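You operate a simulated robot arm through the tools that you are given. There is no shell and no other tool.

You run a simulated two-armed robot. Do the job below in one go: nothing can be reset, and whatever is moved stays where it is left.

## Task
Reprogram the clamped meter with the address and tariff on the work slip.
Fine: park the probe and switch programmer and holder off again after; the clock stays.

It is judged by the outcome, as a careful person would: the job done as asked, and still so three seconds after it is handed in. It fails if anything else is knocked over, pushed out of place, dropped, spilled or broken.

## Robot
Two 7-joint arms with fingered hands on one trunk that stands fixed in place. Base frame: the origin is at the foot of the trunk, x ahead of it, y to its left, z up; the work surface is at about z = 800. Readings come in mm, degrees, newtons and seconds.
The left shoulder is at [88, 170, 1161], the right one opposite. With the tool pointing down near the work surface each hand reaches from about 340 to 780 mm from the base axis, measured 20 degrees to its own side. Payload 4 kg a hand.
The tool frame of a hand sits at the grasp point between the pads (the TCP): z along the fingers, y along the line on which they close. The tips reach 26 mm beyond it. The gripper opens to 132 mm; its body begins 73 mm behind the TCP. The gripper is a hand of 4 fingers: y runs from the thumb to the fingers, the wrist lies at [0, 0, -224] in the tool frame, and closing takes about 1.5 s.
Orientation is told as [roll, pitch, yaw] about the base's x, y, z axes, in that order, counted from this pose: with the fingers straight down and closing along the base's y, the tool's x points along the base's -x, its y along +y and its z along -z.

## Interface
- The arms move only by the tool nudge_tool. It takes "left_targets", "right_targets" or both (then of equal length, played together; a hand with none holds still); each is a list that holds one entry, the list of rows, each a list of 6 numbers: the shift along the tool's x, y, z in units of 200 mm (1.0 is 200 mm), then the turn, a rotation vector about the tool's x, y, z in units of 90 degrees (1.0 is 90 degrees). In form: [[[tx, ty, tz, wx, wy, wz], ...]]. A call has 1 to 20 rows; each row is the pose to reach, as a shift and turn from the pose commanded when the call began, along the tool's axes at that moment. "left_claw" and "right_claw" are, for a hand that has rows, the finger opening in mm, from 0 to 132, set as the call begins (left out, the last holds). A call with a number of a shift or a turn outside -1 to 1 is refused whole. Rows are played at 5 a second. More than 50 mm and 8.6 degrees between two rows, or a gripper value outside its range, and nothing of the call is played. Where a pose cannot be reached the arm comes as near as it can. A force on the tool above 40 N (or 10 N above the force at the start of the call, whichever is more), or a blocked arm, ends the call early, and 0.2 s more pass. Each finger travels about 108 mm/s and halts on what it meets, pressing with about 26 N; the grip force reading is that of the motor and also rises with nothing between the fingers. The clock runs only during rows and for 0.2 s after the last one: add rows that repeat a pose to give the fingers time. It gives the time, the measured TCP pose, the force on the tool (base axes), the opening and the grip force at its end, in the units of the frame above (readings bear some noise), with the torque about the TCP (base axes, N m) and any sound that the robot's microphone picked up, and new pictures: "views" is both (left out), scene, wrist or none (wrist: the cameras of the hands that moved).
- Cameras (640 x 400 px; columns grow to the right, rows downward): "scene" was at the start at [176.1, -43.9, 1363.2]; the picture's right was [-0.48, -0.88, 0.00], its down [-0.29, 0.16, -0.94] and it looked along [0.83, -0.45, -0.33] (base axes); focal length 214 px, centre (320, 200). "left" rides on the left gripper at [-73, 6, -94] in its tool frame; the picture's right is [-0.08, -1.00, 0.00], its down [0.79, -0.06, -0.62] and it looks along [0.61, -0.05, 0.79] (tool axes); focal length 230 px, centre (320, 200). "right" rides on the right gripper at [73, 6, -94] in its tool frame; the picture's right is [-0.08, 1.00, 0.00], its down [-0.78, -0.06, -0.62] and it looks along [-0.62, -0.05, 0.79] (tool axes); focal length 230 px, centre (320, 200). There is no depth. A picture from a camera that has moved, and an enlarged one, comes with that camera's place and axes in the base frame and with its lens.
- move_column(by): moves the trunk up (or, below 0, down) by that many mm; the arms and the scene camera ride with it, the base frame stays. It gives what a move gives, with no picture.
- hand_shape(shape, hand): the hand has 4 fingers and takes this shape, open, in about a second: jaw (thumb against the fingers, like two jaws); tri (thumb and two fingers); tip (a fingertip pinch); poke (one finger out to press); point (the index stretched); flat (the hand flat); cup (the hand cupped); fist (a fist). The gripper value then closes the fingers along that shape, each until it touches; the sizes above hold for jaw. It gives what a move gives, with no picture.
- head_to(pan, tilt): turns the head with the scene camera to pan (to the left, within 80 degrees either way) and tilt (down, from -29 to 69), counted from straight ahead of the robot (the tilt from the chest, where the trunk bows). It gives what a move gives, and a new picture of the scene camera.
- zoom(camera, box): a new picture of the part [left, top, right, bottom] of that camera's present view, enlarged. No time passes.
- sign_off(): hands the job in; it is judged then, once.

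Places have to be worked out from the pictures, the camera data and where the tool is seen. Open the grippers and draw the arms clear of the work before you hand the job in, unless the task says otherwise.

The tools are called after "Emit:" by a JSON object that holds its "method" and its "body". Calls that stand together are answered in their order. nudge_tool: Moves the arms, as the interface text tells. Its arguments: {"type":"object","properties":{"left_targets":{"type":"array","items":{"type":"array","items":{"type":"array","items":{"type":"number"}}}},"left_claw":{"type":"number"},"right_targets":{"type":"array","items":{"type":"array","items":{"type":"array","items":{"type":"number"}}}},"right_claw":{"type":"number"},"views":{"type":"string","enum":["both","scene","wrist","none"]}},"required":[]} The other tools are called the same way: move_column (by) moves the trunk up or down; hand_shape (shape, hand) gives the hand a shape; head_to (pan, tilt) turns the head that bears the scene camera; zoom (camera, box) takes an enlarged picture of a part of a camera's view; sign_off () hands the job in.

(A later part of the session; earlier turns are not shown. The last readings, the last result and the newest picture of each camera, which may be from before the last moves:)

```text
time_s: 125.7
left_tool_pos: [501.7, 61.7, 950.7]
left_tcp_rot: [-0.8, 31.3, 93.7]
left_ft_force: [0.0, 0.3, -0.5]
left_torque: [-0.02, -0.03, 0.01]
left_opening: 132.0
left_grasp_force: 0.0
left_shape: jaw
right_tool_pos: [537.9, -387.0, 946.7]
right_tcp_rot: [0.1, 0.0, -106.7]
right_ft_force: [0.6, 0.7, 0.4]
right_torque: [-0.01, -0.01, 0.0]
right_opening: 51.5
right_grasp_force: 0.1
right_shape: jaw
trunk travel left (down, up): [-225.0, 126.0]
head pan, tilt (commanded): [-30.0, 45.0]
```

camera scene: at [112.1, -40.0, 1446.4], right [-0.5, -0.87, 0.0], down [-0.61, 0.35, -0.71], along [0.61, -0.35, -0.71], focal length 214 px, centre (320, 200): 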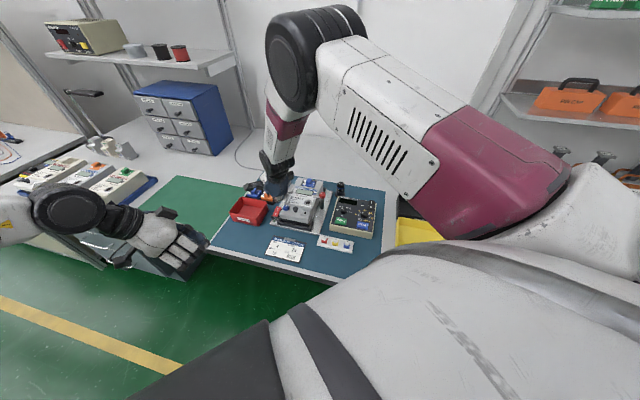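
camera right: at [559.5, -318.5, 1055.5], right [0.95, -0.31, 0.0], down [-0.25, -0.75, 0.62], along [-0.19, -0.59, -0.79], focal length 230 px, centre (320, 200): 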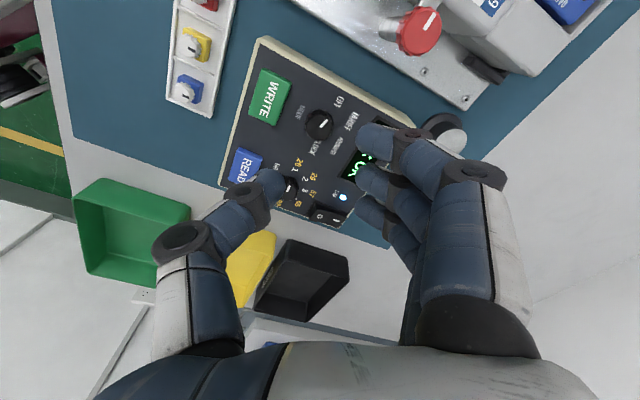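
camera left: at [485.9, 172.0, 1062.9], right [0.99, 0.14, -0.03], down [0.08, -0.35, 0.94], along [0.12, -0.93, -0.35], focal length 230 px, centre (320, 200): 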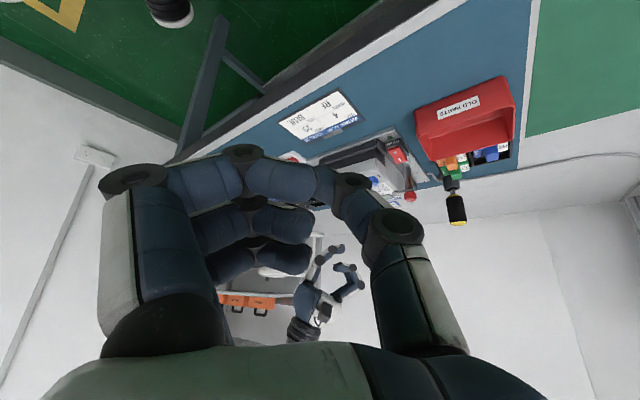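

Emit:
{"method": "nudge_tool", "body": {"right_targets": [[[-0.06, -0.03, 0, 0, 0, -0.087], [-0.12, -0.06, 0, 0, 0, -0.173], [-0.18, -0.091, 0, 0, 0, -0.26], [-0.24, -0.121, 0, 0, 0, -0.347], [-0.3, -0.152, 0, 0, 0, -0.433], [-0.36, -0.182, 0, 0, 0, -0.52], [-0.36, -0.182, 0, 0, 0, -0.52]]], "right_claw": 42, "views": "wrist"}}

Emit:
{"method": "zoom", "body": {"camera": "right", "box": [200, 60, 440, 220]}}

Emit:
{"method": "zoom", "body": {"camera": "scene", "box": [325, 170, 395, 230]}}

```text
time_s: 127.3
left_tool_pos: [500.1, 62.3, 950.3]
left_tcp_rot: [-0.7, 31.4, 93.7]
left_ft_force: [0.2, 0.0, 0.0]
left_torque: [0.03, 0.01, 0.03]
left_opening: 132.0
left_grasp_force: 0.0
left_shape: jaw
right_tool_pos: [481.7, -446.7, 949.4]
right_tcp_rot: [0.0, -0.1, -60.1]
right_ft_force: [0.3, 0.0, -0.1]
right_torque: [-0.02, 0.0, -0.03]
right_opening: 42.7
right_grasp_force: 0.0
right_shape: jaw
trunk travel left (down, up): [-225.0, 126.0]
head pan, tilt (commanded): [-30.0, 45.0]
camera right: at [449.1, -381.4, 1043.8], right [0.9, 0.43, 0.0], down [0.34, -0.71, 0.62], along [0.27, -0.56, -0.79], focal length 230 px, centre (320, 200)
```

right: 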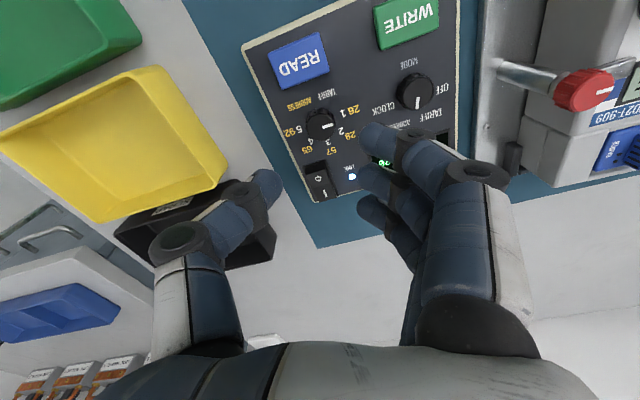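

```text
2.50 times, centred on (320, 140) of right
camera zoom: at [449.1, -381.4, 1043.8], right [0.9, 0.43, 0.0], down [0.34, -0.71, 0.62], along [0.27, -0.56, -0.79], focal length 575 px, centre (320, 350)
```

zoom: 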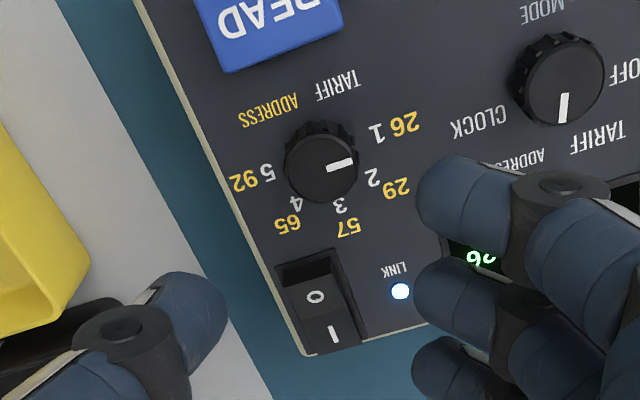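

```text
6.67 times, centred on (360, 200) of scene
camera zoom: at [132.5, -39.8, 1374.9], right [-0.5, -0.87, 0.0], down [-0.61, 0.35, -0.71], along [0.61, -0.35, -0.71], focal length 1430 px, centre (53, 200)
```

zoom: 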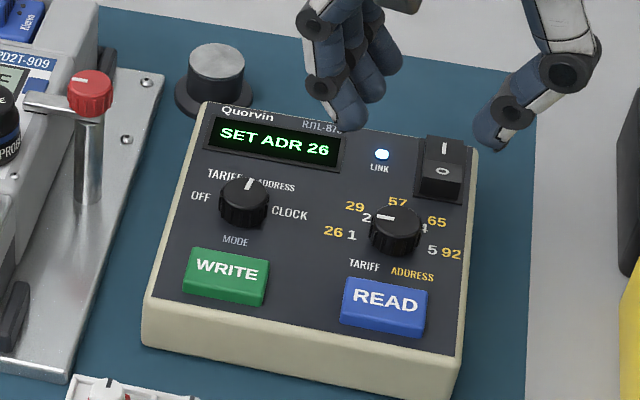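

Yaw -60° works and the dial centre is within 1 mm of the hand axis. I lower to just above the knob and check.

Emit:
{"method": "nudge_tool", "body": {"right_targets": [[[0.005, 0, 0.11, 0, 0, 0], [0.005, 0, 0.22, 0, 0, 0], [0.005, 0, 0.31, 0, 0, 0], [0.005, 0, 0.31, 0, 0, 0]]], "views": "none"}}

Emit:
{"method": "zoom", "body": {"camera": "right", "box": [220, 80, 420, 230]}}

Emit:
{"method": "zoom", "body": {"camera": "scene", "box": [325, 170, 395, 230]}}

```text
time_s: 128.3
left_tool_pos: [501.2, 61.1, 950.7]
left_tcp_rot: [-0.8, 31.3, 93.7]
left_ft_force: [0.6, 0.0, 0.6]
left_torque: [-0.01, -0.01, -0.04]
left_opening: 131.9
left_grasp_force: 0.0
left_shape: jaw
right_tool_pos: [481.6, -443.9, 886.9]
right_tcp_rot: [0.1, 0.0, -60.1]
right_ft_force: [0.5, -0.2, -0.2]
right_torque: [-0.03, 0.0, -0.05]
right_opening: 42.6
right_grasp_force: 0.0
right_shape: jaw
trunk travel left (down, up): [-225.0, 126.0]
head pan, tilt (commanded): [-30.0, 45.0]
```

```text
2.67 times, centred on (320, 155) of right
camera zoom: at [448.7, -380.0, 981.4], right [0.9, 0.43, 0.0], down [0.34, -0.71, 0.62], along [0.27, -0.56, -0.79], focal length 614 px, centre (320, 320)
```

zoom: 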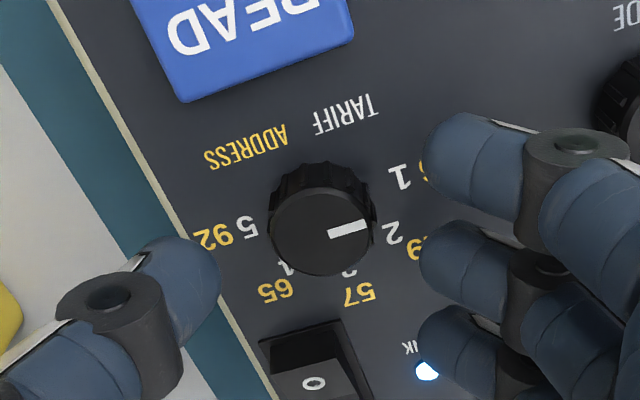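

```text
6.67 times, centred on (360, 200) of scene
camera zoom: at [132.1, -39.8, 1375.0], right [-0.5, -0.87, 0.0], down [-0.61, 0.35, -0.71], along [0.61, -0.35, -0.71], focal length 1430 px, centre (53, 200)
```

zoom: 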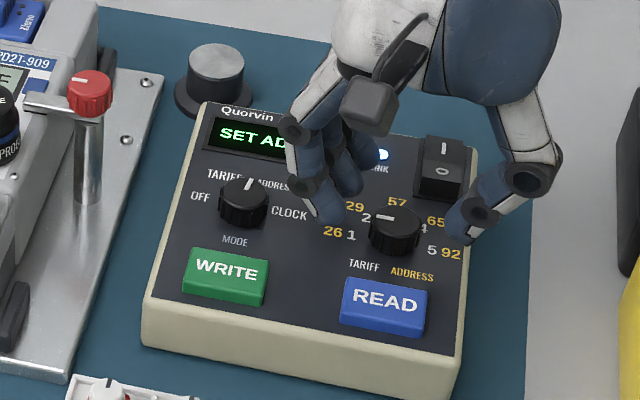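

Centred. I lower around the knob and close on it.

Emit:
{"method": "nudge_tool", "body": {"right_targets": [[[0, 0, 0.03, 0, 0, 0], [0, 0, 0.06, 0, 0, 0], [0, 0, 0.092, 0, 0, 0], [0, 0, 0.092, 0, 0, 0]]], "views": "none"}}

Emit:
{"method": "nudge_tool", "body": {"right_targets": [[[0, -0.015, 0, 0, 0, 0], [0, -0.03, 0, 0, 0, 0], [0, -0.03, 0, 0, 0, 0], [0, -0.03, 0, 0, 0, 0], [0, -0.03, 0, 0, 0, 0]]], "right_claw": 16, "views": "none"}}

Emit:
{"method": "zoom", "body": {"camera": "right", "box": [220, 80, 420, 230]}}

Emit:
{"method": "zoom", "body": {"camera": "scene", "box": [325, 170, 395, 230]}}

```text
time_s: 129.3
left_tool_pos: [501.7, 61.4, 950.7]
left_tcp_rot: [-0.8, 31.3, 93.6]
left_ft_force: [0.9, -0.4, 0.0]
left_torque: [0.0, -0.01, -0.02]
left_opening: 131.8
left_grasp_force: 0.1
left_shape: jaw
right_tool_pos: [481.5, -444.3, 868.0]
right_tcp_rot: [0.1, -0.1, -60.0]
right_ft_force: [0.1, 0.1, 0.2]
right_torque: [0.0, -0.03, 0.04]
right_opening: 42.4
right_grasp_force: 0.0
right_shape: jaw
trunk travel left (down, up): [-225.0, 126.0]
head pan, tilt (commanded): [-30.0, 45.0]
```

```text
time_s: 130.5
left_tool_pos: [502.3, 61.7, 949.8]
left_tcp_rot: [-0.7, 31.2, 93.8]
left_ft_force: [-0.1, 0.2, -0.5]
left_torque: [-0.01, 0.0, 0.0]
left_opening: 132.1
left_grasp_force: 0.0
left_shape: jaw
right_tool_pos: [475.6, -448.1, 867.7]
right_tcp_rot: [0.1, -0.1, -60.1]
right_ft_force: [6.1, 1.4, 4.5]
right_torque: [0.08, -0.2, -0.03]
right_opening: 17.3
right_grasp_force: 0.1
right_shape: jaw
trunk travel left (down, up): [-225.0, 126.0]
head pan, tilt (commanded): [-30.0, 45.0]
```

```text
2.67 times, centred on (320, 155) of right
camera zoom: at [443.4, -383.1, 963.6], right [0.9, 0.43, 0.0], down [0.34, -0.71, 0.62], along [0.27, -0.56, -0.79], focal length 614 px, centre (320, 320)
```

zoom: 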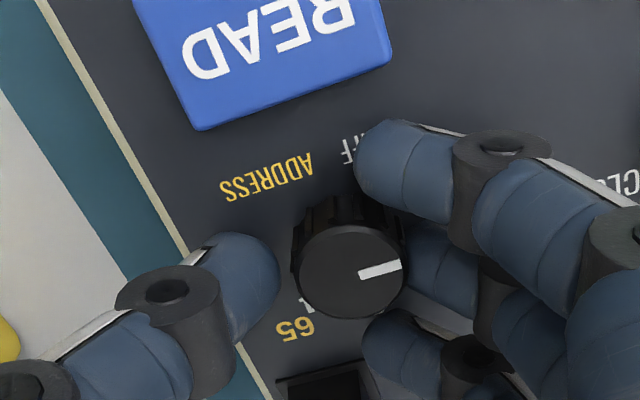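

```text
6.67 times, centred on (360, 200) of scene
camera zoom: at [132.6, -39.4, 1375.0], right [-0.5, -0.87, 0.0], down [-0.61, 0.35, -0.71], along [0.61, -0.35, -0.71], focal length 1430 px, centre (53, 200)
```

zoom: 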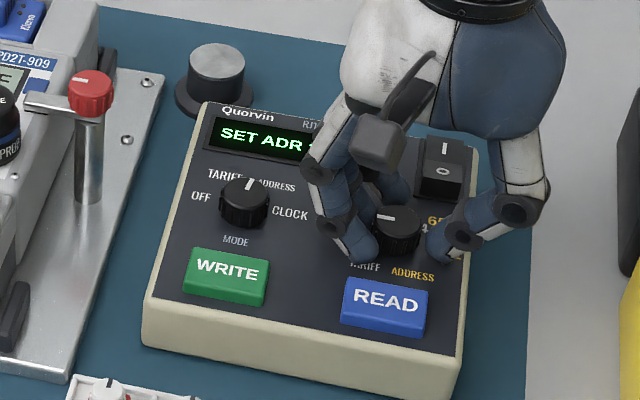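

The thumb stopped short because of the 16 mm limit; I close fully.

Emit:
{"method": "nudge_tool", "body": {"right_targets": [[[0, 0, 0, 0, 0, 0], [0, 0, 0, 0, 0, 0], [0, 0, 0, 0, 0, 0], [0, 0, 0, 0, 0, 0]]], "right_claw": 2, "views": "none"}}

Emit:
{"method": "zoom", "body": {"camera": "right", "box": [220, 80, 420, 230]}}

```text
time_s: 131.5
left_tool_pos: [499.9, 61.3, 950.6]
left_tcp_rot: [-0.8, 31.2, 93.6]
left_ft_force: [-0.2, -0.1, -0.2]
left_torque: [-0.02, -0.02, 0.01]
left_opening: 132.1
left_grasp_force: 0.0
left_shape: jaw
right_tool_pos: [472.4, -449.4, 867.8]
right_tcp_rot: [-0.1, 0.0, -60.0]
right_ft_force: [-11.7, -8.9, -3.7]
right_torque: [-0.14, 0.18, 0.0]
right_opening: 1.1
right_grasp_force: 25.3
right_shape: jaw
trunk travel left (down, up): [-225.0, 126.0]
head pan, tilt (commanded): [-30.0, 45.0]
```

```text
2.67 times, centred on (320, 155) of right
camera zoom: at [441.2, -384.6, 962.8], right [0.9, 0.43, 0.0], down [0.34, -0.71, 0.62], along [0.26, -0.56, -0.79], focal length 614 px, centre (320, 320)
```

zoom: 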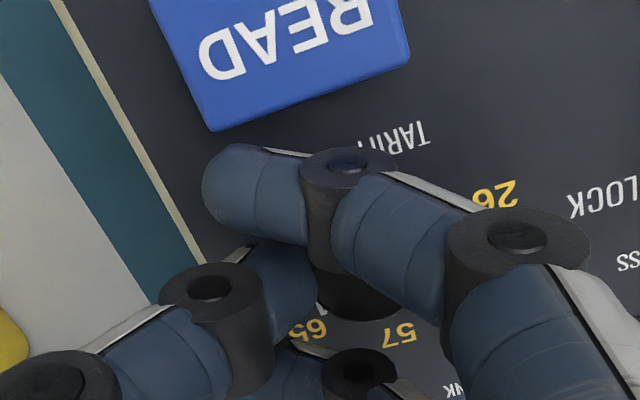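

Firm grip. I ease the side load and turn the value dial 45° clockwise about its axis.

Emit:
{"method": "nudge_tool", "body": {"right_targets": [[[0, -0.025, 0, 0, 0, 0], [0.0077, -0.0245, 0, 0, 0, 0.0889], [0.0152, -0.0229, 0, 0, 0, 0.1778], [0.0224, -0.0203, 0, 0, 0, 0.2667], [0.0292, -0.0167, 0, 0, 0, 0.3556], [0.0354, -0.0122, 0, 0, 0, 0.4444], [0.0389, -0.0089, 0, 0, 0, 0.5], [0.0389, -0.0089, 0, 0, 0, 0.5]]], "views": "none"}}

Emit:
{"method": "zoom", "body": {"camera": "scene", "box": [325, 170, 395, 230]}}

Emit:
{"method": "zoom", "body": {"camera": "right", "box": [220, 80, 420, 230]}}

Emit:
{"method": "zoom", "body": {"camera": "left", "box": [270, 170, 350, 230]}}

```text
time_s: 133.3
left_tool_pos: [500.7, 61.0, 950.6]
left_tcp_rot: [-0.8, 31.2, 93.8]
left_ft_force: [0.6, 0.5, -0.5]
left_torque: [0.02, 0.0, 0.01]
left_opening: 131.7
left_grasp_force: 0.1
left_shape: jaw
right_tool_pos: [470.2, -442.3, 868.5]
right_tcp_rot: [0.0, 0.0, -105.2]
right_ft_force: [-6.6, 4.5, -10.6]
right_torque: [0.07, 0.1, 0.06]
right_opening: 0.3
right_grasp_force: 26.8
right_shape: jaw
trunk travel left (down, up): [-225.0, 126.0]
head pan, tilt (commanded): [-30.0, 45.0]
```

```text
6.67 times, centred on (360, 200) of scene
camera zoom: at [132.2, -40.0, 1374.9], right [-0.5, -0.87, 0.0], down [-0.61, 0.35, -0.71], along [0.61, -0.35, -0.71], focal length 1430 px, centre (53, 200)
```

zoom: 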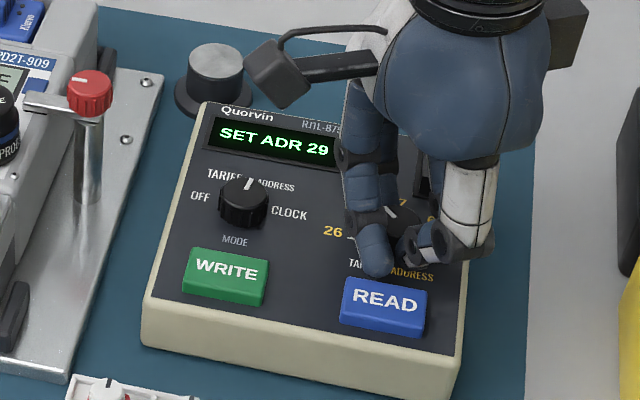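

```text
2.67 times, centred on (320, 155) of right
camera zoom: at [493.2, -374.6, 963.3], right [0.94, -0.33, 0.0], down [-0.26, -0.74, 0.62], along [-0.21, -0.58, -0.79], focal length 614 px, centre (320, 320)
```

zoom: 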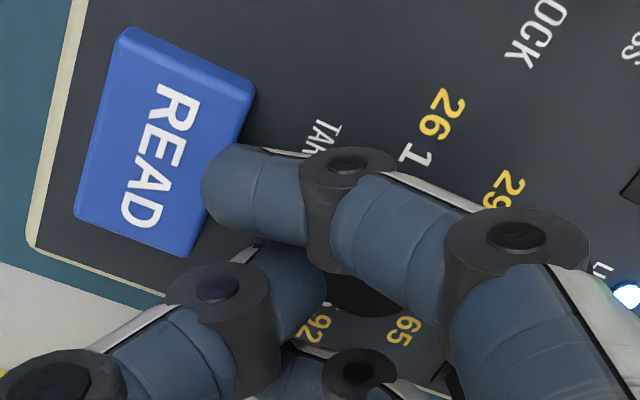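

```text
6.67 times, centred on (310, 200) of left
camera zoom: at [486.4, 171.5, 993.0], right [0.99, 0.14, -0.03], down [0.08, -0.35, 0.93], along [0.12, -0.93, -0.35], focal length 1534 px, centre (387, 200)
```

zoom: 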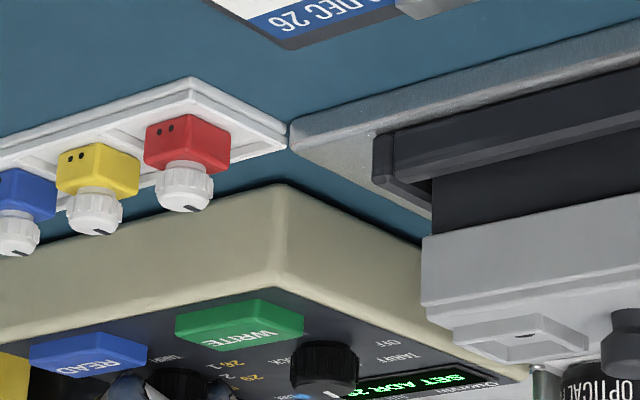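

SET ADR 29 is set. I release while rising quickly so the thumb clears the READ button.

Emit:
{"method": "nudge_tool", "body": {"right_targets": [[[0, 0.0, -0.18, 0, 0, 0], [0, 0.0, -0.36, 0, 0, 0], [0, 0, -0.5, 0, 0, 0]]], "right_claw": 48, "views": "none"}}

Emit:
{"method": "zoom", "body": {"camera": "scene", "box": [285, 165, 395, 235]}}

```text
time_s: 134.1
left_tool_pos: [501.0, 62.0, 950.0]
left_tcp_rot: [-0.8, 31.2, 93.8]
left_ft_force: [-0.2, 0.5, 0.4]
left_torque: [0.03, -0.05, 0.0]
left_opening: 131.8
left_grasp_force: 0.0
left_shape: jaw
right_tool_pos: [469.6, -442.8, 969.9]
right_tcp_rot: [0.0, 0.0, -105.1]
right_ft_force: [-0.4, -0.4, 0.1]
right_torque: [-0.02, -0.04, 0.02]
right_opening: 47.6
right_grasp_force: 0.1
right_shape: jaw
trunk travel left (down, up): [-225.0, 126.0]
head pan, tilt (commanded): [-30.0, 45.0]
```

```text
5.71 times, centred on (340, 200) of scene
camera zoom: at [131.6, -39.3, 1375.1], right [-0.5, -0.87, 0.0], down [-0.61, 0.35, -0.71], along [0.61, -0.35, -0.71], focal length 1226 px, centre (206, 200)
```

zoom: 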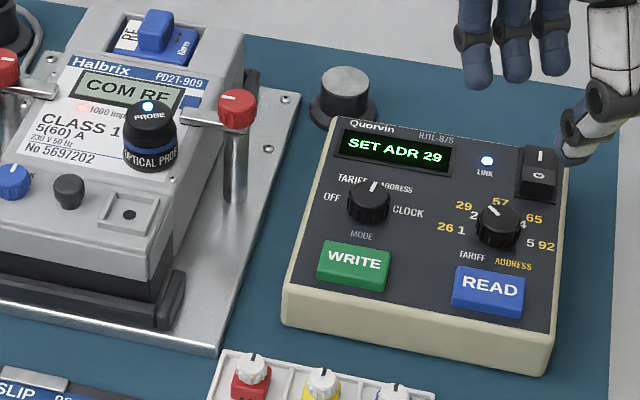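

Still SET ADR 29 after release. I take the poke shape and move over WRITE (≈(501,-351)).

Emit:
{"method": "hand_shape", "body": {"hand": "right", "shape": "poke"}}

Emit:
{"method": "nudge_tool", "body": {"right_targets": [[[0.123, 0.005, 0, 0, 0, 0.0805], [0.246, 0.01, 0, 0, 0, 0.161], [0.369, 0.016, 0, 0, 0, 0.2415], [0.492, 0.021, 0.1, 0, 0, 0.322], [0.492, 0.021, 0.3, 0, 0, 0.322], [0.492, 0.021, 0.3, 0, 0, 0.322]]], "views": "none"}}

Emit:
{"method": "zoom", "body": {"camera": "scene", "box": [325, 170, 395, 240]}}

Emit:
{"method": "zoom", "body": {"camera": "left", "box": [260, 150, 360, 230]}}

```text
time_s: 135.0
left_tool_pos: [500.5, 61.3, 951.3]
left_tcp_rot: [-0.7, 31.3, 93.7]
left_ft_force: [0.0, 0.1, -0.5]
left_torque: [-0.03, 0.01, 0.03]
left_opening: 132.1
left_grasp_force: 0.2
left_shape: jaw
right_tool_pos: [469.8, -443.8, 968.5]
right_tcp_rot: [0.0, 0.0, -105.1]
right_ft_force: [0.0, -0.3, 1.1]
right_torque: [0.01, 0.01, 0.03]
right_opening: 0.0
right_grasp_force: 0.1
right_shape: poke
trunk travel left (down, up): [-225.0, 126.0]
head pan, tilt (commanded): [-30.0, 45.0]
```

```text
time_s: 136.4
left_tool_pos: [500.6, 62.7, 950.8]
left_tcp_rot: [-0.7, 31.3, 93.8]
left_ft_force: [-0.3, -0.5, -0.2]
left_torque: [0.06, 0.03, -0.01]
left_opening: 132.0
left_grasp_force: 0.1
left_shape: jaw
right_tool_pos: [499.3, -347.2, 907.3]
right_tcp_rot: [0.2, -0.1, -134.1]
right_ft_force: [-0.6, 0.0, 1.0]
right_torque: [-0.03, -0.03, 0.02]
right_opening: 0.0
right_grasp_force: 0.0
right_shape: poke
trunk travel left (down, up): [-225.0, 126.0]
head pan, tilt (commanded): [-30.0, 45.0]
```

```text
5.71 times, centred on (360, 205) of scene
camera zoom: at [131.8, -39.4, 1375.1], right [-0.5, -0.87, 0.0], down [-0.61, 0.35, -0.71], along [0.61, -0.35, -0.71], focal length 1226 px, centre (91, 171)
```

zoom: 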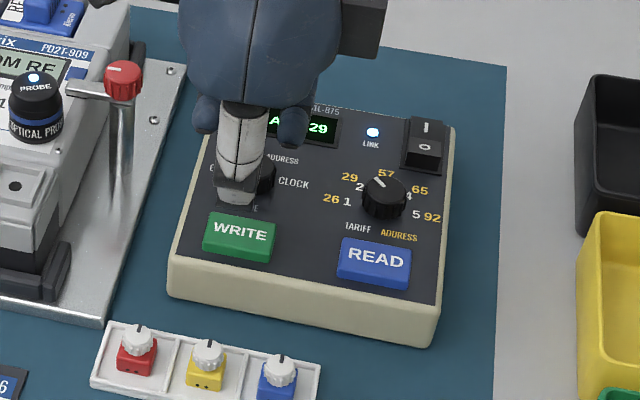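

```text
5.00 times, centred on (310, 190) of left
camera zoom: at [486.1, 171.9, 993.2], right [0.99, 0.14, -0.03], down [0.07, -0.35, 0.94], along [0.12, -0.93, -0.35], focal length 1150 px, centre (370, 250)
```

zoom: 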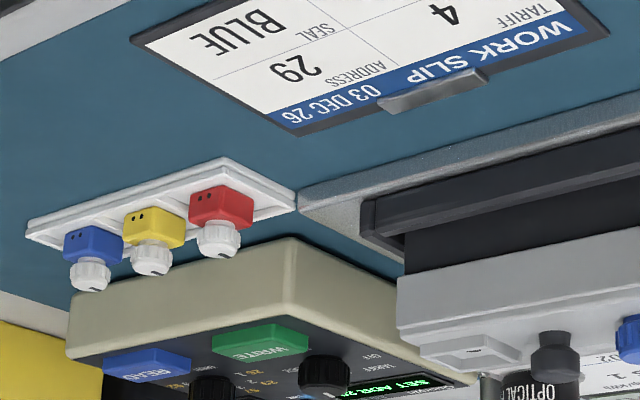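

The thumb tip is over WRITE, about 33 mm above. I lower and press in small steps.

Emit:
{"method": "nudge_tool", "body": {"right_targets": [[[0, 0.015, 0.07, 0, 0, 0], [0, 0.015, 0.14, 0, 0, 0], [0, 0.015, 0.16, 0, 0, 0], [0, 0.015, 0.175, 0, 0, 0], [0, 0.015, 0.188, 0, 0, 0], [0, 0.015, 0.188, 0, 0, 0]]], "views": "none"}}

Emit:
{"method": "zoom", "body": {"camera": "scene", "box": [285, 165, 395, 235]}}

Emit:
{"method": "zoom", "body": {"camera": "left", "box": [280, 180, 360, 240]}}

```text
time_s: 137.8
left_tool_pos: [500.2, 61.6, 950.8]
left_tcp_rot: [-0.8, 31.3, 93.7]
left_ft_force: [0.4, -0.3, -0.4]
left_torque: [0.02, 0.02, 0.01]
left_opening: 131.8
left_grasp_force: 0.0
left_shape: jaw
right_tool_pos: [502.3, -348.8, 871.5]
right_tcp_rot: [0.1, 0.2, -133.9]
right_ft_force: [-0.1, 1.9, 7.2]
right_torque: [0.02, 0.02, 0.0]
right_opening: 0.0
right_grasp_force: 0.1
right_shape: poke
trunk travel left (down, up): [-225.0, 126.0]
head pan, tilt (commanded): [-30.0, 45.0]
heard: click
```

```text
5.71 times, centred on (340, 200) of scene
camera zoom: at [131.7, -39.4, 1375.1], right [-0.5, -0.87, 0.0], down [-0.61, 0.35, -0.71], along [0.61, -0.35, -0.71], focal length 1226 px, centre (206, 200)
```

zoom: 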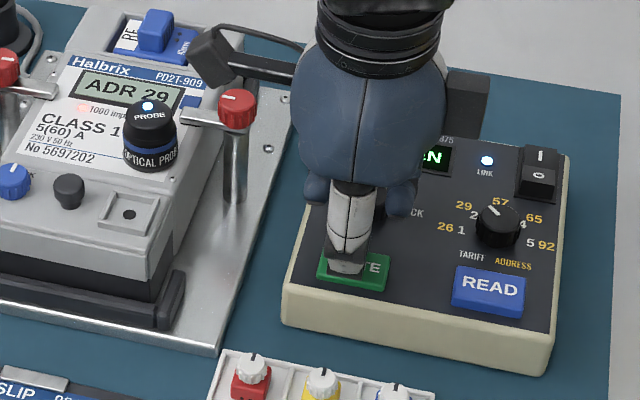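

```text
6.67 times, centred on (320, 210) of left
camera zoom: at [486.0, 172.0, 993.3], right [0.99, 0.14, -0.03], down [0.07, -0.35, 0.94], along [0.12, -0.93, -0.35], focal length 1534 px, centre (320, 133)
```

zoom: 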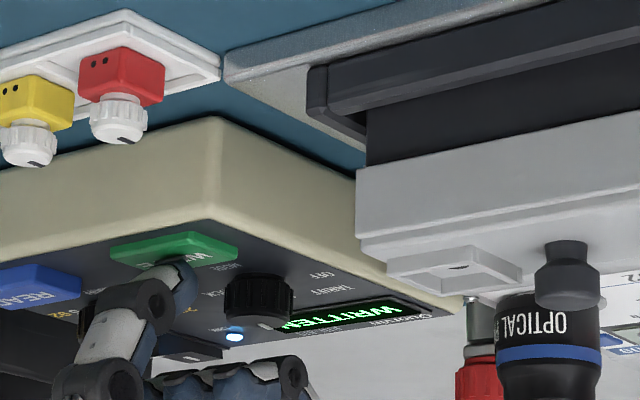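

WRITTEN, and the meter LCD shows ADR 29. I lift off, open the jaw and go back to the mode dial for one step back to TARIFF.

Emit:
{"method": "nudge_tool", "body": {"right_targets": [[[0, 0, -0.1, 0, 0, 0], [0, 0, -0.25, 0, 0, 0], [0, 0, -0.4, 0, 0, 0]]], "views": "none"}}

Emit:
{"method": "hand_shape", "body": {"hand": "right", "shape": "jaw"}}

Emit:
{"method": "nudge_tool", "body": {"right_targets": [[[-0.011, 0.089, 0, 0, 0, -0.074], [-0.022, 0.177, 0, 0, 0, -0.148], [-0.033, 0.266, 0, 0, 0, -0.222], [-0.033, 0.266, 0, 0, 0, -0.222], [-0.033, 0.266, 0, 0, 0, -0.222]]], "right_claw": 37, "views": "none"}}

Emit:
{"method": "zoom", "body": {"camera": "right", "box": [200, 60, 440, 220]}}

Emit:
{"method": "zoom", "body": {"camera": "scene", "box": [285, 165, 395, 235]}}

```text
time_s: 138.6
left_tool_pos: [501.6, 61.1, 950.5]
left_tcp_rot: [-0.8, 31.3, 93.7]
left_ft_force: [0.1, 0.6, -0.1]
left_torque: [0.02, -0.04, 0.0]
left_opening: 131.9
left_grasp_force: 0.0
left_shape: jaw
right_tool_pos: [501.4, -350.4, 950.6]
right_tcp_rot: [0.0, 0.0, -134.1]
right_ft_force: [0.3, -0.2, -0.2]
right_torque: [-0.01, 0.01, -0.01]
right_opening: 0.1
right_grasp_force: 0.1
right_shape: poke
trunk travel left (down, up): [-225.0, 126.0]
head pan, tilt (commanded): [-30.0, 45.0]
```

```text
time_s: 139.5
left_tool_pos: [500.1, 61.5, 950.2]
left_tcp_rot: [-0.7, 31.1, 93.7]
left_ft_force: [-0.3, 0.0, -0.2]
left_torque: [0.04, 0.01, 0.02]
left_opening: 131.9
left_grasp_force: 0.0
left_shape: jaw
right_tool_pos: [501.3, -349.5, 950.4]
right_tcp_rot: [0.0, -0.1, -134.0]
right_ft_force: [-0.1, 0.5, 0.0]
right_torque: [0.02, 0.01, -0.01]
right_opening: 131.9
right_grasp_force: 0.0
right_shape: jaw
trunk travel left (down, up): [-225.0, 126.0]
head pan, tilt (commanded): [-30.0, 45.0]
```

```text
time_s: 140.7
left_tool_pos: [500.9, 61.7, 950.5]
left_tcp_rot: [-0.7, 31.2, 93.8]
left_ft_force: [-0.9, -0.5, -0.7]
left_torque: [-0.01, 0.03, 0.01]
left_opening: 131.7
left_grasp_force: 0.1
left_shape: jaw
right_tool_pos: [536.6, -392.7, 951.0]
right_tcp_rot: [0.0, 0.0, -113.9]
right_ft_force: [-0.1, 0.2, -0.3]
right_torque: [0.0, -0.04, -0.01]
right_opening: 37.8
right_grasp_force: 0.0
right_shape: jaw
trunk travel left (down, up): [-225.0, 126.0]
head pan, tilt (commanded): [-30.0, 45.0]
```

```text
2.50 times, centred on (320, 140) of right
camera zoom: at [569.6, -329.3, 1046.0], right [0.88, -0.48, 0.0], down [-0.38, -0.69, 0.62], along [-0.29, -0.54, -0.79], focal length 575 px, centre (320, 350)
```

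zoom: 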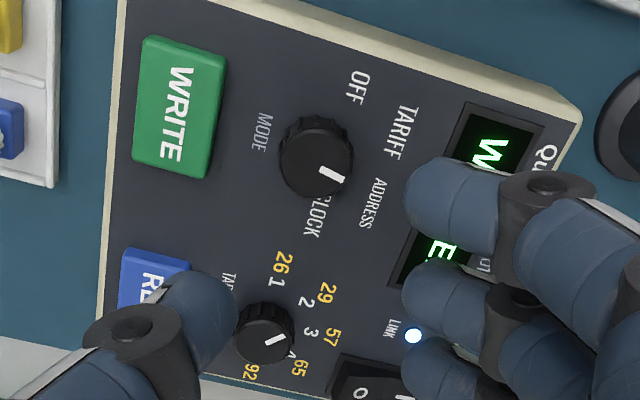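

```text
5.71 times, centred on (340, 200) of scene
camera zoom: at [132.4, -40.1, 1374.9], right [-0.5, -0.87, 0.0], down [-0.61, 0.35, -0.71], along [0.61, -0.35, -0.71], focal length 1226 px, centre (206, 200)
```

zoom: 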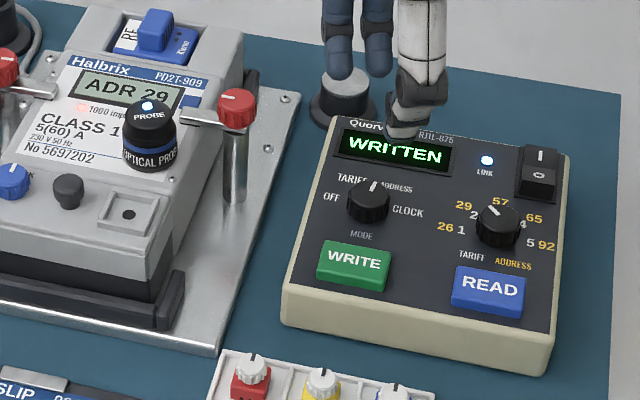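

Centred within 2 mm. I correct and lower around the knob.

Emit:
{"method": "nudge_tool", "body": {"right_targets": [[[0.0105, -0.0045, 0.1, 0, 0, 0], [0.0105, -0.0045, 0.22, 0, 0, 0], [0.0105, -0.0045, 0.31, 0, 0, 0], [0.0105, -0.0045, 0.31, 0, 0, 0]]], "views": "none"}}

Emit:
{"method": "zoom", "body": {"camera": "right", "box": [220, 80, 420, 230]}}

```text
time_s: 141.7
left_tool_pos: [501.6, 61.2, 950.5]
left_tcp_rot: [-0.9, 31.2, 93.7]
left_ft_force: [-0.8, 0.7, -0.8]
left_torque: [0.0, -0.02, 0.01]
left_opening: 131.9
left_grasp_force: 0.1
left_shape: jaw
right_tool_pos: [536.7, -389.6, 888.6]
right_tcp_rot: [0.1, -0.1, -114.0]
right_ft_force: [0.4, -0.5, 0.2]
right_torque: [-0.01, 0.04, 0.0]
right_opening: 37.6
right_grasp_force: 0.2
right_shape: jaw
trunk travel left (down, up): [-225.0, 126.0]
head pan, tilt (commanded): [-30.0, 45.0]
```

```text
2.67 times, centred on (320, 155) of right
camera zoom: at [569.6, -326.6, 983.8], right [0.88, -0.48, 0.0], down [-0.38, -0.69, 0.62], along [-0.29, -0.54, -0.79], focal length 614 px, centre (320, 320)
```

zoom: 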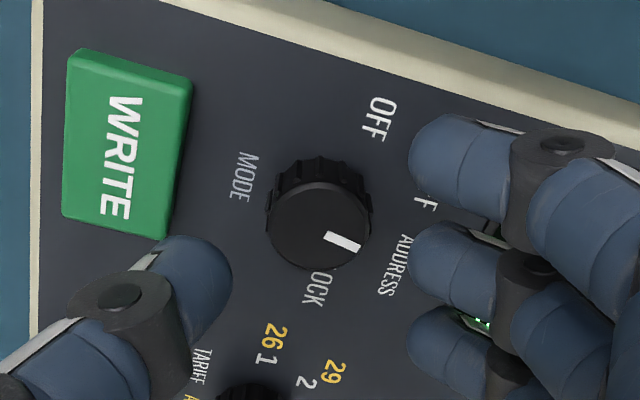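

Centred. Down, close, and turn the mode dial 47° counter-clockwise back to TARIFF.

Emit:
{"method": "nudge_tool", "body": {"right_targets": [[[0, 0, 0.04, 0, 0, 0], [0, 0, 0.08, 0, 0, 0], [0, 0, 0.102, 0, 0, 0], [0, 0, 0.102, 0, 0, 0]]], "views": "none"}}

Emit:
{"method": "nudge_tool", "body": {"right_targets": [[[0, 0, 0, 0, 0, 0], [0, 0, 0, 0, 0, 0], [0, 0, 0, 0, 0, 0], [0, 0, 0, 0, 0, 0]]], "right_claw": 12, "views": "none"}}

Emit:
{"method": "nudge_tool", "body": {"right_targets": [[[0, -0.015, 0, 0, 0, 0], [0, -0.03, 0, 0, 0, 0], [-0.0041, -0.0297, 0, 0, 0, -0.087], [-0.0081, -0.0289, 0, 0, 0, -0.174], [-0.012, -0.0275, 0, 0, 0, -0.261], [-0.0156, -0.0256, 0, 0, 0, -0.348], [-0.019, -0.0233, 0, 0, 0, -0.4355], [-0.0219, -0.0205, 0, 0, 0, -0.522], [-0.0219, -0.0205, 0, 0, 0, -0.522]]], "views": "none"}}

Emit:
{"method": "zoom", "body": {"camera": "scene", "box": [285, 165, 395, 235]}}

Emit:
{"method": "zoom", "body": {"camera": "left", "box": [280, 180, 360, 240]}}

Emit:
{"method": "zoom", "body": {"camera": "right", "box": [220, 60, 460, 230]}}

```text
time_s: 142.7
left_tool_pos: [501.2, 61.4, 951.4]
left_tcp_rot: [-0.8, 31.2, 93.8]
left_ft_force: [0.1, -0.2, -0.6]
left_torque: [0.0, -0.01, -0.03]
left_opening: 131.9
left_grasp_force: 0.0
left_shape: jaw
right_tool_pos: [536.5, -389.6, 869.1]
right_tcp_rot: [0.1, 0.0, -114.0]
right_ft_force: [0.3, -0.9, 0.2]
right_torque: [0.02, 0.01, -0.04]
right_opening: 37.1
right_grasp_force: 0.0
right_shape: jaw
trunk travel left (down, up): [-225.0, 126.0]
head pan, tilt (commanded): [-30.0, 45.0]
```

```text
time_s: 143.7
left_tool_pos: [500.3, 61.3, 951.5]
left_tcp_rot: [-0.8, 31.3, 93.8]
left_ft_force: [-0.2, -0.6, -1.0]
left_torque: [-0.01, -0.01, -0.03]
left_opening: 131.9
left_grasp_force: 0.1
left_shape: jaw
right_tool_pos: [534.4, -389.1, 868.8]
right_tcp_rot: [-0.2, 0.1, -114.2]
right_ft_force: [-11.4, 6.4, -2.7]
right_torque: [0.07, 0.12, 0.04]
right_opening: 5.1
right_grasp_force: 25.7
right_shape: jaw
trunk travel left (down, up): [-225.0, 126.0]
head pan, tilt (commanded): [-30.0, 45.0]
```

```text
time_s: 145.7
left_tool_pos: [501.0, 61.4, 950.0]
left_tcp_rot: [-0.6, 31.2, 93.7]
left_ft_force: [0.5, -0.8, -1.0]
left_torque: [-0.01, 0.04, 0.02]
left_opening: 132.1
left_grasp_force: 0.1
left_shape: jaw
right_tool_pos: [530.1, -391.6, 868.3]
right_tcp_rot: [0.0, -0.1, -67.0]
right_ft_force: [0.5, 1.5, -5.9]
right_torque: [0.11, -0.14, 0.03]
right_opening: 3.1
right_grasp_force: 25.7
right_shape: jaw
trunk travel left (down, up): [-225.0, 126.0]
head pan, tilt (commanded): [-30.0, 45.0]
```

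```text
5.71 times, centred on (340, 200) of scene
camera zoom: at [132.8, -40.1, 1374.9], right [-0.5, -0.87, 0.0], down [-0.61, 0.35, -0.71], along [0.61, -0.35, -0.71], focal length 1226 px, centre (206, 200)
```

zoom: 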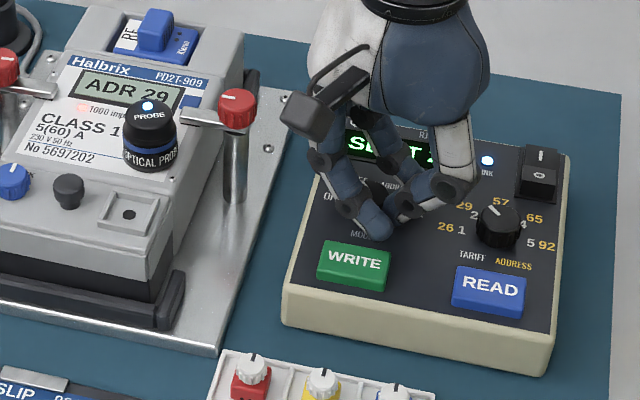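

```text
6.67 times, centred on (320, 210) of left
camera zoom: at [486.8, 171.5, 992.8], right [0.99, 0.14, -0.03], down [0.08, -0.35, 0.93], along [0.12, -0.93, -0.35], focal length 1534 px, centre (320, 133)
```

zoom: 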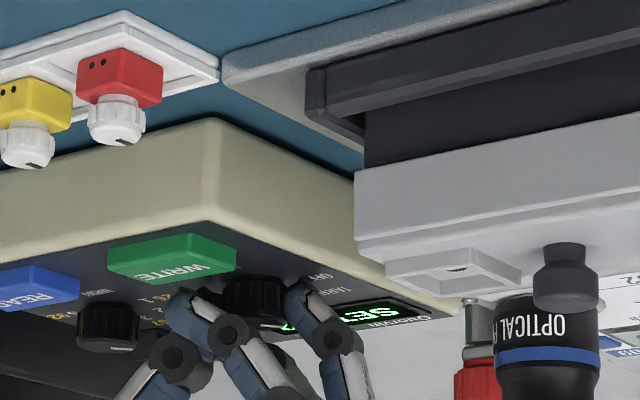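

```text
2.35 times, centred on (340, 145) of right
camera zoom: at [506.1, -324.6, 963.6], right [0.95, 0.32, 0.0], down [0.25, -0.75, 0.62], along [0.2, -0.58, -0.79], focal length 541 px, centre (273, 329)
```

zoom: 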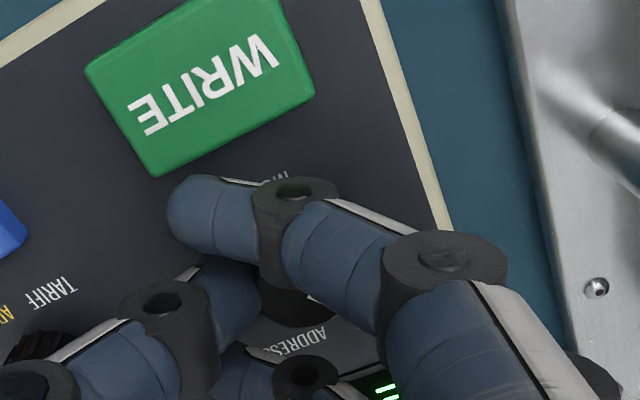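

SET T 2: mode is TARIFF again. I open, rise, and go back to the value dial at yaw -60° for two clockwise steps.

Emit:
{"method": "nudge_tool", "body": {"right_targets": [[[0, 0, -0.02, 0, 0, 0], [0, 0, -0.16, 0, 0, 0], [0, 0, -0.32, 0, 0, 0], [0, 0, -0.41, 0, 0, 0]]], "right_claw": 48, "views": "none"}}

Emit:
{"method": "zoom", "body": {"camera": "scene", "box": [285, 165, 395, 235]}}

```text
time_s: 146.7
left_tool_pos: [499.9, 62.6, 952.5]
left_tcp_rot: [-0.8, 31.3, 93.6]
left_ft_force: [0.9, -1.0, -0.4]
left_torque: [-0.02, -0.04, 0.04]
left_opening: 132.1
left_grasp_force: 0.2
left_shape: jaw
right_tool_pos: [530.5, -393.1, 951.0]
right_tcp_rot: [0.1, 0.1, -67.1]
right_ft_force: [-0.6, 0.0, 0.1]
right_torque: [0.0, 0.01, 0.01]
right_opening: 47.4
right_grasp_force: 0.0
right_shape: jaw
trunk travel left (down, up): [-225.0, 126.0]
head pan, tilt (commanded): [-30.0, 45.0]
```

```text
5.71 times, centred on (340, 200) of scene
camera zoom: at [132.2, -39.8, 1375.0], right [-0.5, -0.87, 0.0], down [-0.61, 0.35, -0.71], along [0.61, -0.35, -0.71], focal length 1226 px, centre (206, 200)
```

zoom: 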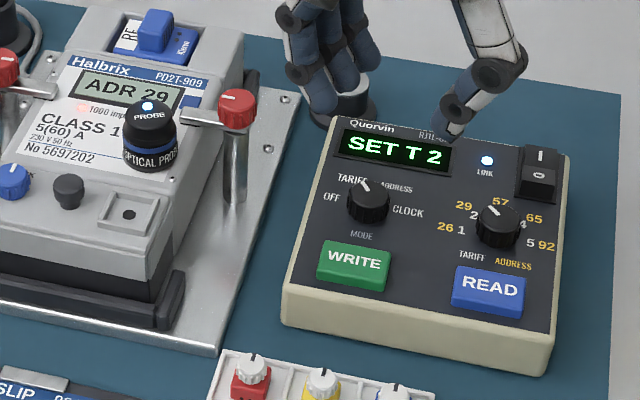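

SET T 2 confirmed. I move over the value dial and lower to it as before.

Emit:
{"method": "nudge_tool", "body": {"right_targets": [[[-0.07, -0.16, 0, 0, 0, -0.04], [-0.1433, -0.324, 0, 0, 0, -0.078], [-0.1433, -0.324, 0.15, 0, 0, -0.078], [-0.1433, -0.324, 0.31, 0, 0, -0.078], [-0.1433, -0.324, 0.31, 0, 0, -0.078]]], "right_claw": 42, "views": "none"}}

Emit:
{"method": "zoom", "body": {"camera": "right", "box": [220, 80, 420, 230]}}

```text
time_s: 147.9
left_tool_pos: [502.0, 62.5, 950.3]
left_tcp_rot: [-0.8, 31.3, 93.8]
left_ft_force: [-0.4, 1.0, 0.3]
left_torque: [0.0, 0.0, 0.0]
left_opening: 132.1
left_grasp_force: 0.1
left_shape: jaw
right_tool_pos: [480.5, -442.7, 888.3]
right_tcp_rot: [0.0, -0.1, -60.0]
right_ft_force: [0.1, 0.6, -0.7]
right_torque: [0.03, -0.03, -0.05]
right_opening: 42.6
right_grasp_force: 0.1
right_shape: jaw
trunk travel left (down, up): [-225.0, 126.0]
head pan, tilt (commanded): [-30.0, 45.0]
```

```text
2.67 times, centred on (320, 155) of right
camera zoom: at [448.7, -378.7, 982.6], right [0.9, 0.43, 0.0], down [0.34, -0.71, 0.62], along [0.27, -0.56, -0.79], focal length 614 px, centre (320, 320)
```

zoom: 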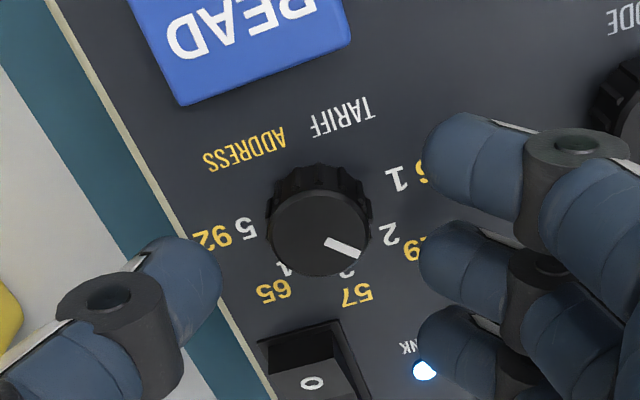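

Pointer at 2. I correct 1.7 mm, lower, close, and turn 45° clockwise.

Emit:
{"method": "nudge_tool", "body": {"right_targets": [[[-0.0085, 0, 0.04, 0, 0, 0], [-0.0085, 0, 0.08, 0, 0, 0], [-0.0085, 0, 0.1, 0, 0, 0], [-0.0085, 0, 0.1, 0, 0, 0]]], "views": "none"}}

Emit:
{"method": "nudge_tool", "body": {"right_targets": [[[0, 0, 0, 0, 0, 0], [0, 0, 0, 0, 0, 0], [0, 0, 0, 0, 0, 0], [0, 0, 0, 0, 0, 0]]], "right_claw": 10, "views": "none"}}

Emit:
{"method": "nudge_tool", "body": {"right_targets": [[[0, -0.02, 0, 0, 0, 0], [0, -0.035, 0, 0, 0, 0], [0.0049, -0.0347, 0, 0, 0, 0.0889], [0.0096, -0.0336, 0, 0, 0, 0.1778], [0.0142, -0.032, 0, 0, 0, 0.2667], [0.0185, -0.0297, 0, 0, 0, 0.3556], [0.0225, -0.0268, 0, 0, 0, 0.4444], [0.0247, -0.0247, 0, 0, 0, 0.5], [0.0247, -0.0247, 0, 0, 0, 0.5]]], "views": "none"}}

Emit:
{"method": "zoom", "body": {"camera": "scene", "box": [285, 165, 395, 235]}}

Emit:
{"method": "zoom", "body": {"camera": "left", "box": [280, 180, 360, 240]}}

```text
time_s: 148.9
left_tool_pos: [501.7, 61.4, 951.0]
left_tcp_rot: [-0.7, 31.2, 93.8]
left_ft_force: [-0.4, -0.1, -0.1]
left_torque: [0.0, 0.03, 0.01]
left_opening: 131.9
left_grasp_force: 0.1
left_shape: jaw
right_tool_pos: [482.7, -445.1, 867.3]
right_tcp_rot: [0.1, 0.0, -60.1]
right_ft_force: [-0.1, 0.7, -0.4]
right_torque: [0.01, -0.01, 0.04]
right_opening: 42.2
right_grasp_force: 0.1
right_shape: jaw
trunk travel left (down, up): [-225.0, 126.0]
head pan, tilt (commanded): [-30.0, 45.0]
```

```text
time_s: 149.9
left_tool_pos: [500.2, 61.7, 951.6]
left_tcp_rot: [-0.9, 31.2, 93.7]
left_ft_force: [0.6, 0.5, -0.5]
left_torque: [-0.01, -0.03, 0.03]
left_opening: 131.8
left_grasp_force: 0.0
left_shape: jaw
right_tool_pos: [480.9, -447.7, 868.5]
right_tcp_rot: [0.0, 0.0, -60.0]
right_ft_force: [-10.6, -8.4, -1.0]
right_torque: [-0.07, 0.11, 0.05]
right_opening: 4.3
right_grasp_force: 25.9
right_shape: jaw
trunk travel left (down, up): [-225.0, 126.0]
head pan, tilt (commanded): [-30.0, 45.0]
```

```text
time_s: 151.9
left_tool_pos: [500.9, 61.3, 950.9]
left_tcp_rot: [-0.8, 31.2, 93.7]
left_ft_force: [0.1, 0.4, 0.8]
left_torque: [-0.03, 0.01, 0.01]
left_opening: 131.8
left_grasp_force: 0.1
left_shape: jaw
right_tool_pos: [476.0, -444.2, 868.5]
right_tcp_rot: [0.0, 0.1, -105.1]
right_ft_force: [-2.7, -4.1, -3.4]
right_torque: [-0.13, -0.2, 0.0]
right_opening: 3.2
right_grasp_force: 25.8
right_shape: jaw
trunk travel left (down, up): [-225.0, 126.0]
head pan, tilt (commanded): [-30.0, 45.0]
```

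```text
5.71 times, centred on (340, 200) of scene
camera zoom: at [132.1, -40.5, 1374.9], right [-0.5, -0.87, 0.0], down [-0.61, 0.35, -0.71], along [0.61, -0.35, -0.71], focal length 1226 px, centre (206, 200)
```

zoom: 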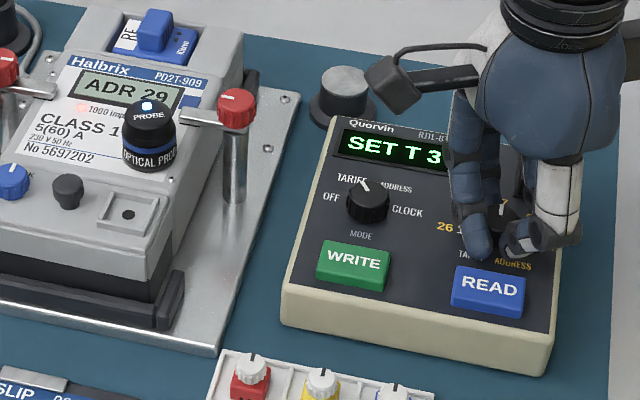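

```text
6.67 times, centred on (320, 210) of left
camera zoom: at [486.3, 171.2, 993.1], right [0.99, 0.14, -0.03], down [0.08, -0.35, 0.93], along [0.12, -0.93, -0.35], focal length 1534 px, centre (320, 133)
```

zoom: 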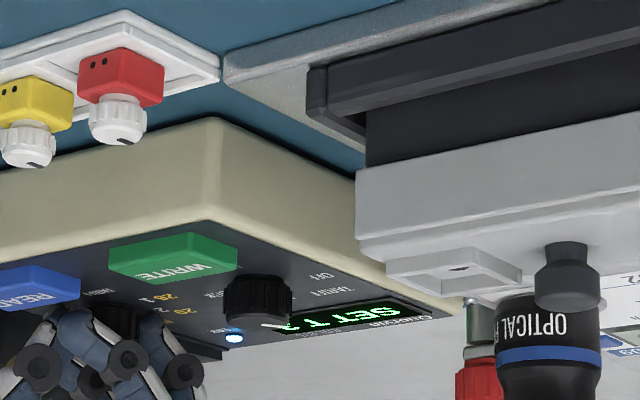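

SET T 3. I release with a quick rise and repeat the step from yaw -60°.

Emit:
{"method": "nudge_tool", "body": {"right_targets": [[[0, 0.0, -0.18, 0, 0, 0], [0, 0.0, -0.3, 0, 0, 0], [0, 0, -0.3, 0, 0, 0]]], "right_claw": 46, "views": "none"}}

Emit:
{"method": "nudge_tool", "body": {"right_targets": [[[0, 0, 0, 0, 0, -0.0833], [0, 0, 0, 0, 0, -0.1667], [0, 0, 0, 0, 0, -0.25], [0, 0, 0, 0, 0, -0.3333], [0, 0, 0, 0, 0, -0.4167], [0, 0, 0, 0, 0, -0.5], [-0.005, 0.033, 0, 0, 0, -0.5], [-0.005, 0.033, 0.1, 0, 0, -0.5], [-0.005, 0.033, 0.2, 0, 0, -0.5], [-0.005, 0.033, 0.2, 0, 0, -0.5]]], "right_claw": 42, "views": "none"}}

Emit:
{"method": "zoom", "body": {"camera": "right", "box": [220, 80, 420, 230]}}

Emit:
{"method": "zoom", "body": {"camera": "scene", "box": [285, 165, 395, 235]}}

```text
time_s: 152.7
left_tool_pos: [500.3, 62.4, 950.1]
left_tcp_rot: [-0.9, 31.4, 93.7]
left_ft_force: [-0.8, 0.2, -0.5]
left_torque: [-0.03, 0.01, -0.04]
left_opening: 131.8
left_grasp_force: 0.0
left_shape: jaw
right_tool_pos: [476.8, -443.8, 930.0]
right_tcp_rot: [0.0, 0.1, -105.0]
right_ft_force: [0.1, 0.5, 0.2]
right_torque: [-0.02, -0.01, -0.03]
right_opening: 45.2
right_grasp_force: 0.1
right_shape: jaw
trunk travel left (down, up): [-225.0, 126.0]
head pan, tilt (commanded): [-30.0, 45.0]
```

```text
time_s: 154.9
left_tool_pos: [500.4, 61.6, 949.3]
left_tcp_rot: [-0.8, 31.3, 93.7]
left_ft_force: [0.1, 0.3, -0.3]
left_torque: [-0.02, -0.01, -0.02]
left_opening: 132.0
left_grasp_force: 0.2
left_shape: jaw
right_tool_pos: [482.2, -446.4, 889.3]
right_tcp_rot: [0.1, 0.1, -60.0]
right_ft_force: [-0.5, -1.2, -0.5]
right_torque: [-0.01, -0.04, -0.02]
right_opening: 42.3
right_grasp_force: 0.0
right_shape: jaw
trunk travel left (down, up): [-225.0, 126.0]
head pan, tilt (commanded): [-30.0, 45.0]
```

```text
2.67 times, centred on (320, 155) of right
camera zoom: at [449.2, -381.9, 984.0], right [0.9, 0.43, 0.0], down [0.34, -0.71, 0.62], along [0.27, -0.56, -0.79], focal length 614 px, centre (320, 320)
```

zoom: 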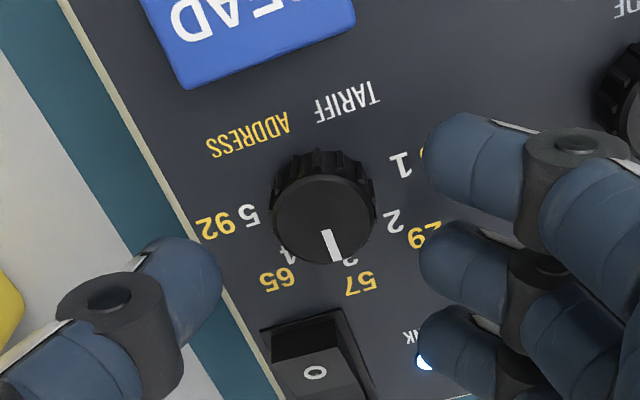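

```text
5.71 times, centred on (340, 200) of scene
camera zoom: at [132.1, -39.8, 1375.0], right [-0.5, -0.87, 0.0], down [-0.61, 0.35, -0.71], along [0.61, -0.35, -0.71], focal length 1226 px, centre (206, 200)
```

zoom: 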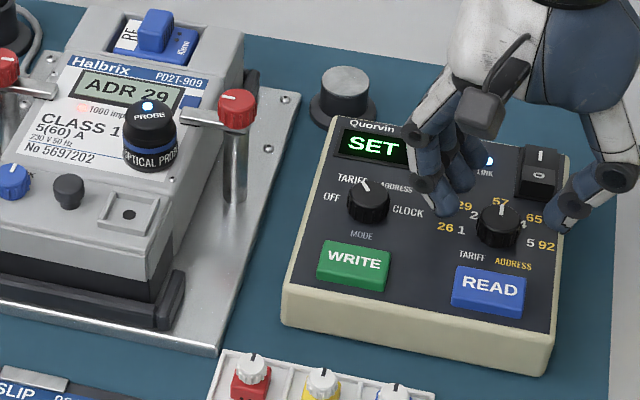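

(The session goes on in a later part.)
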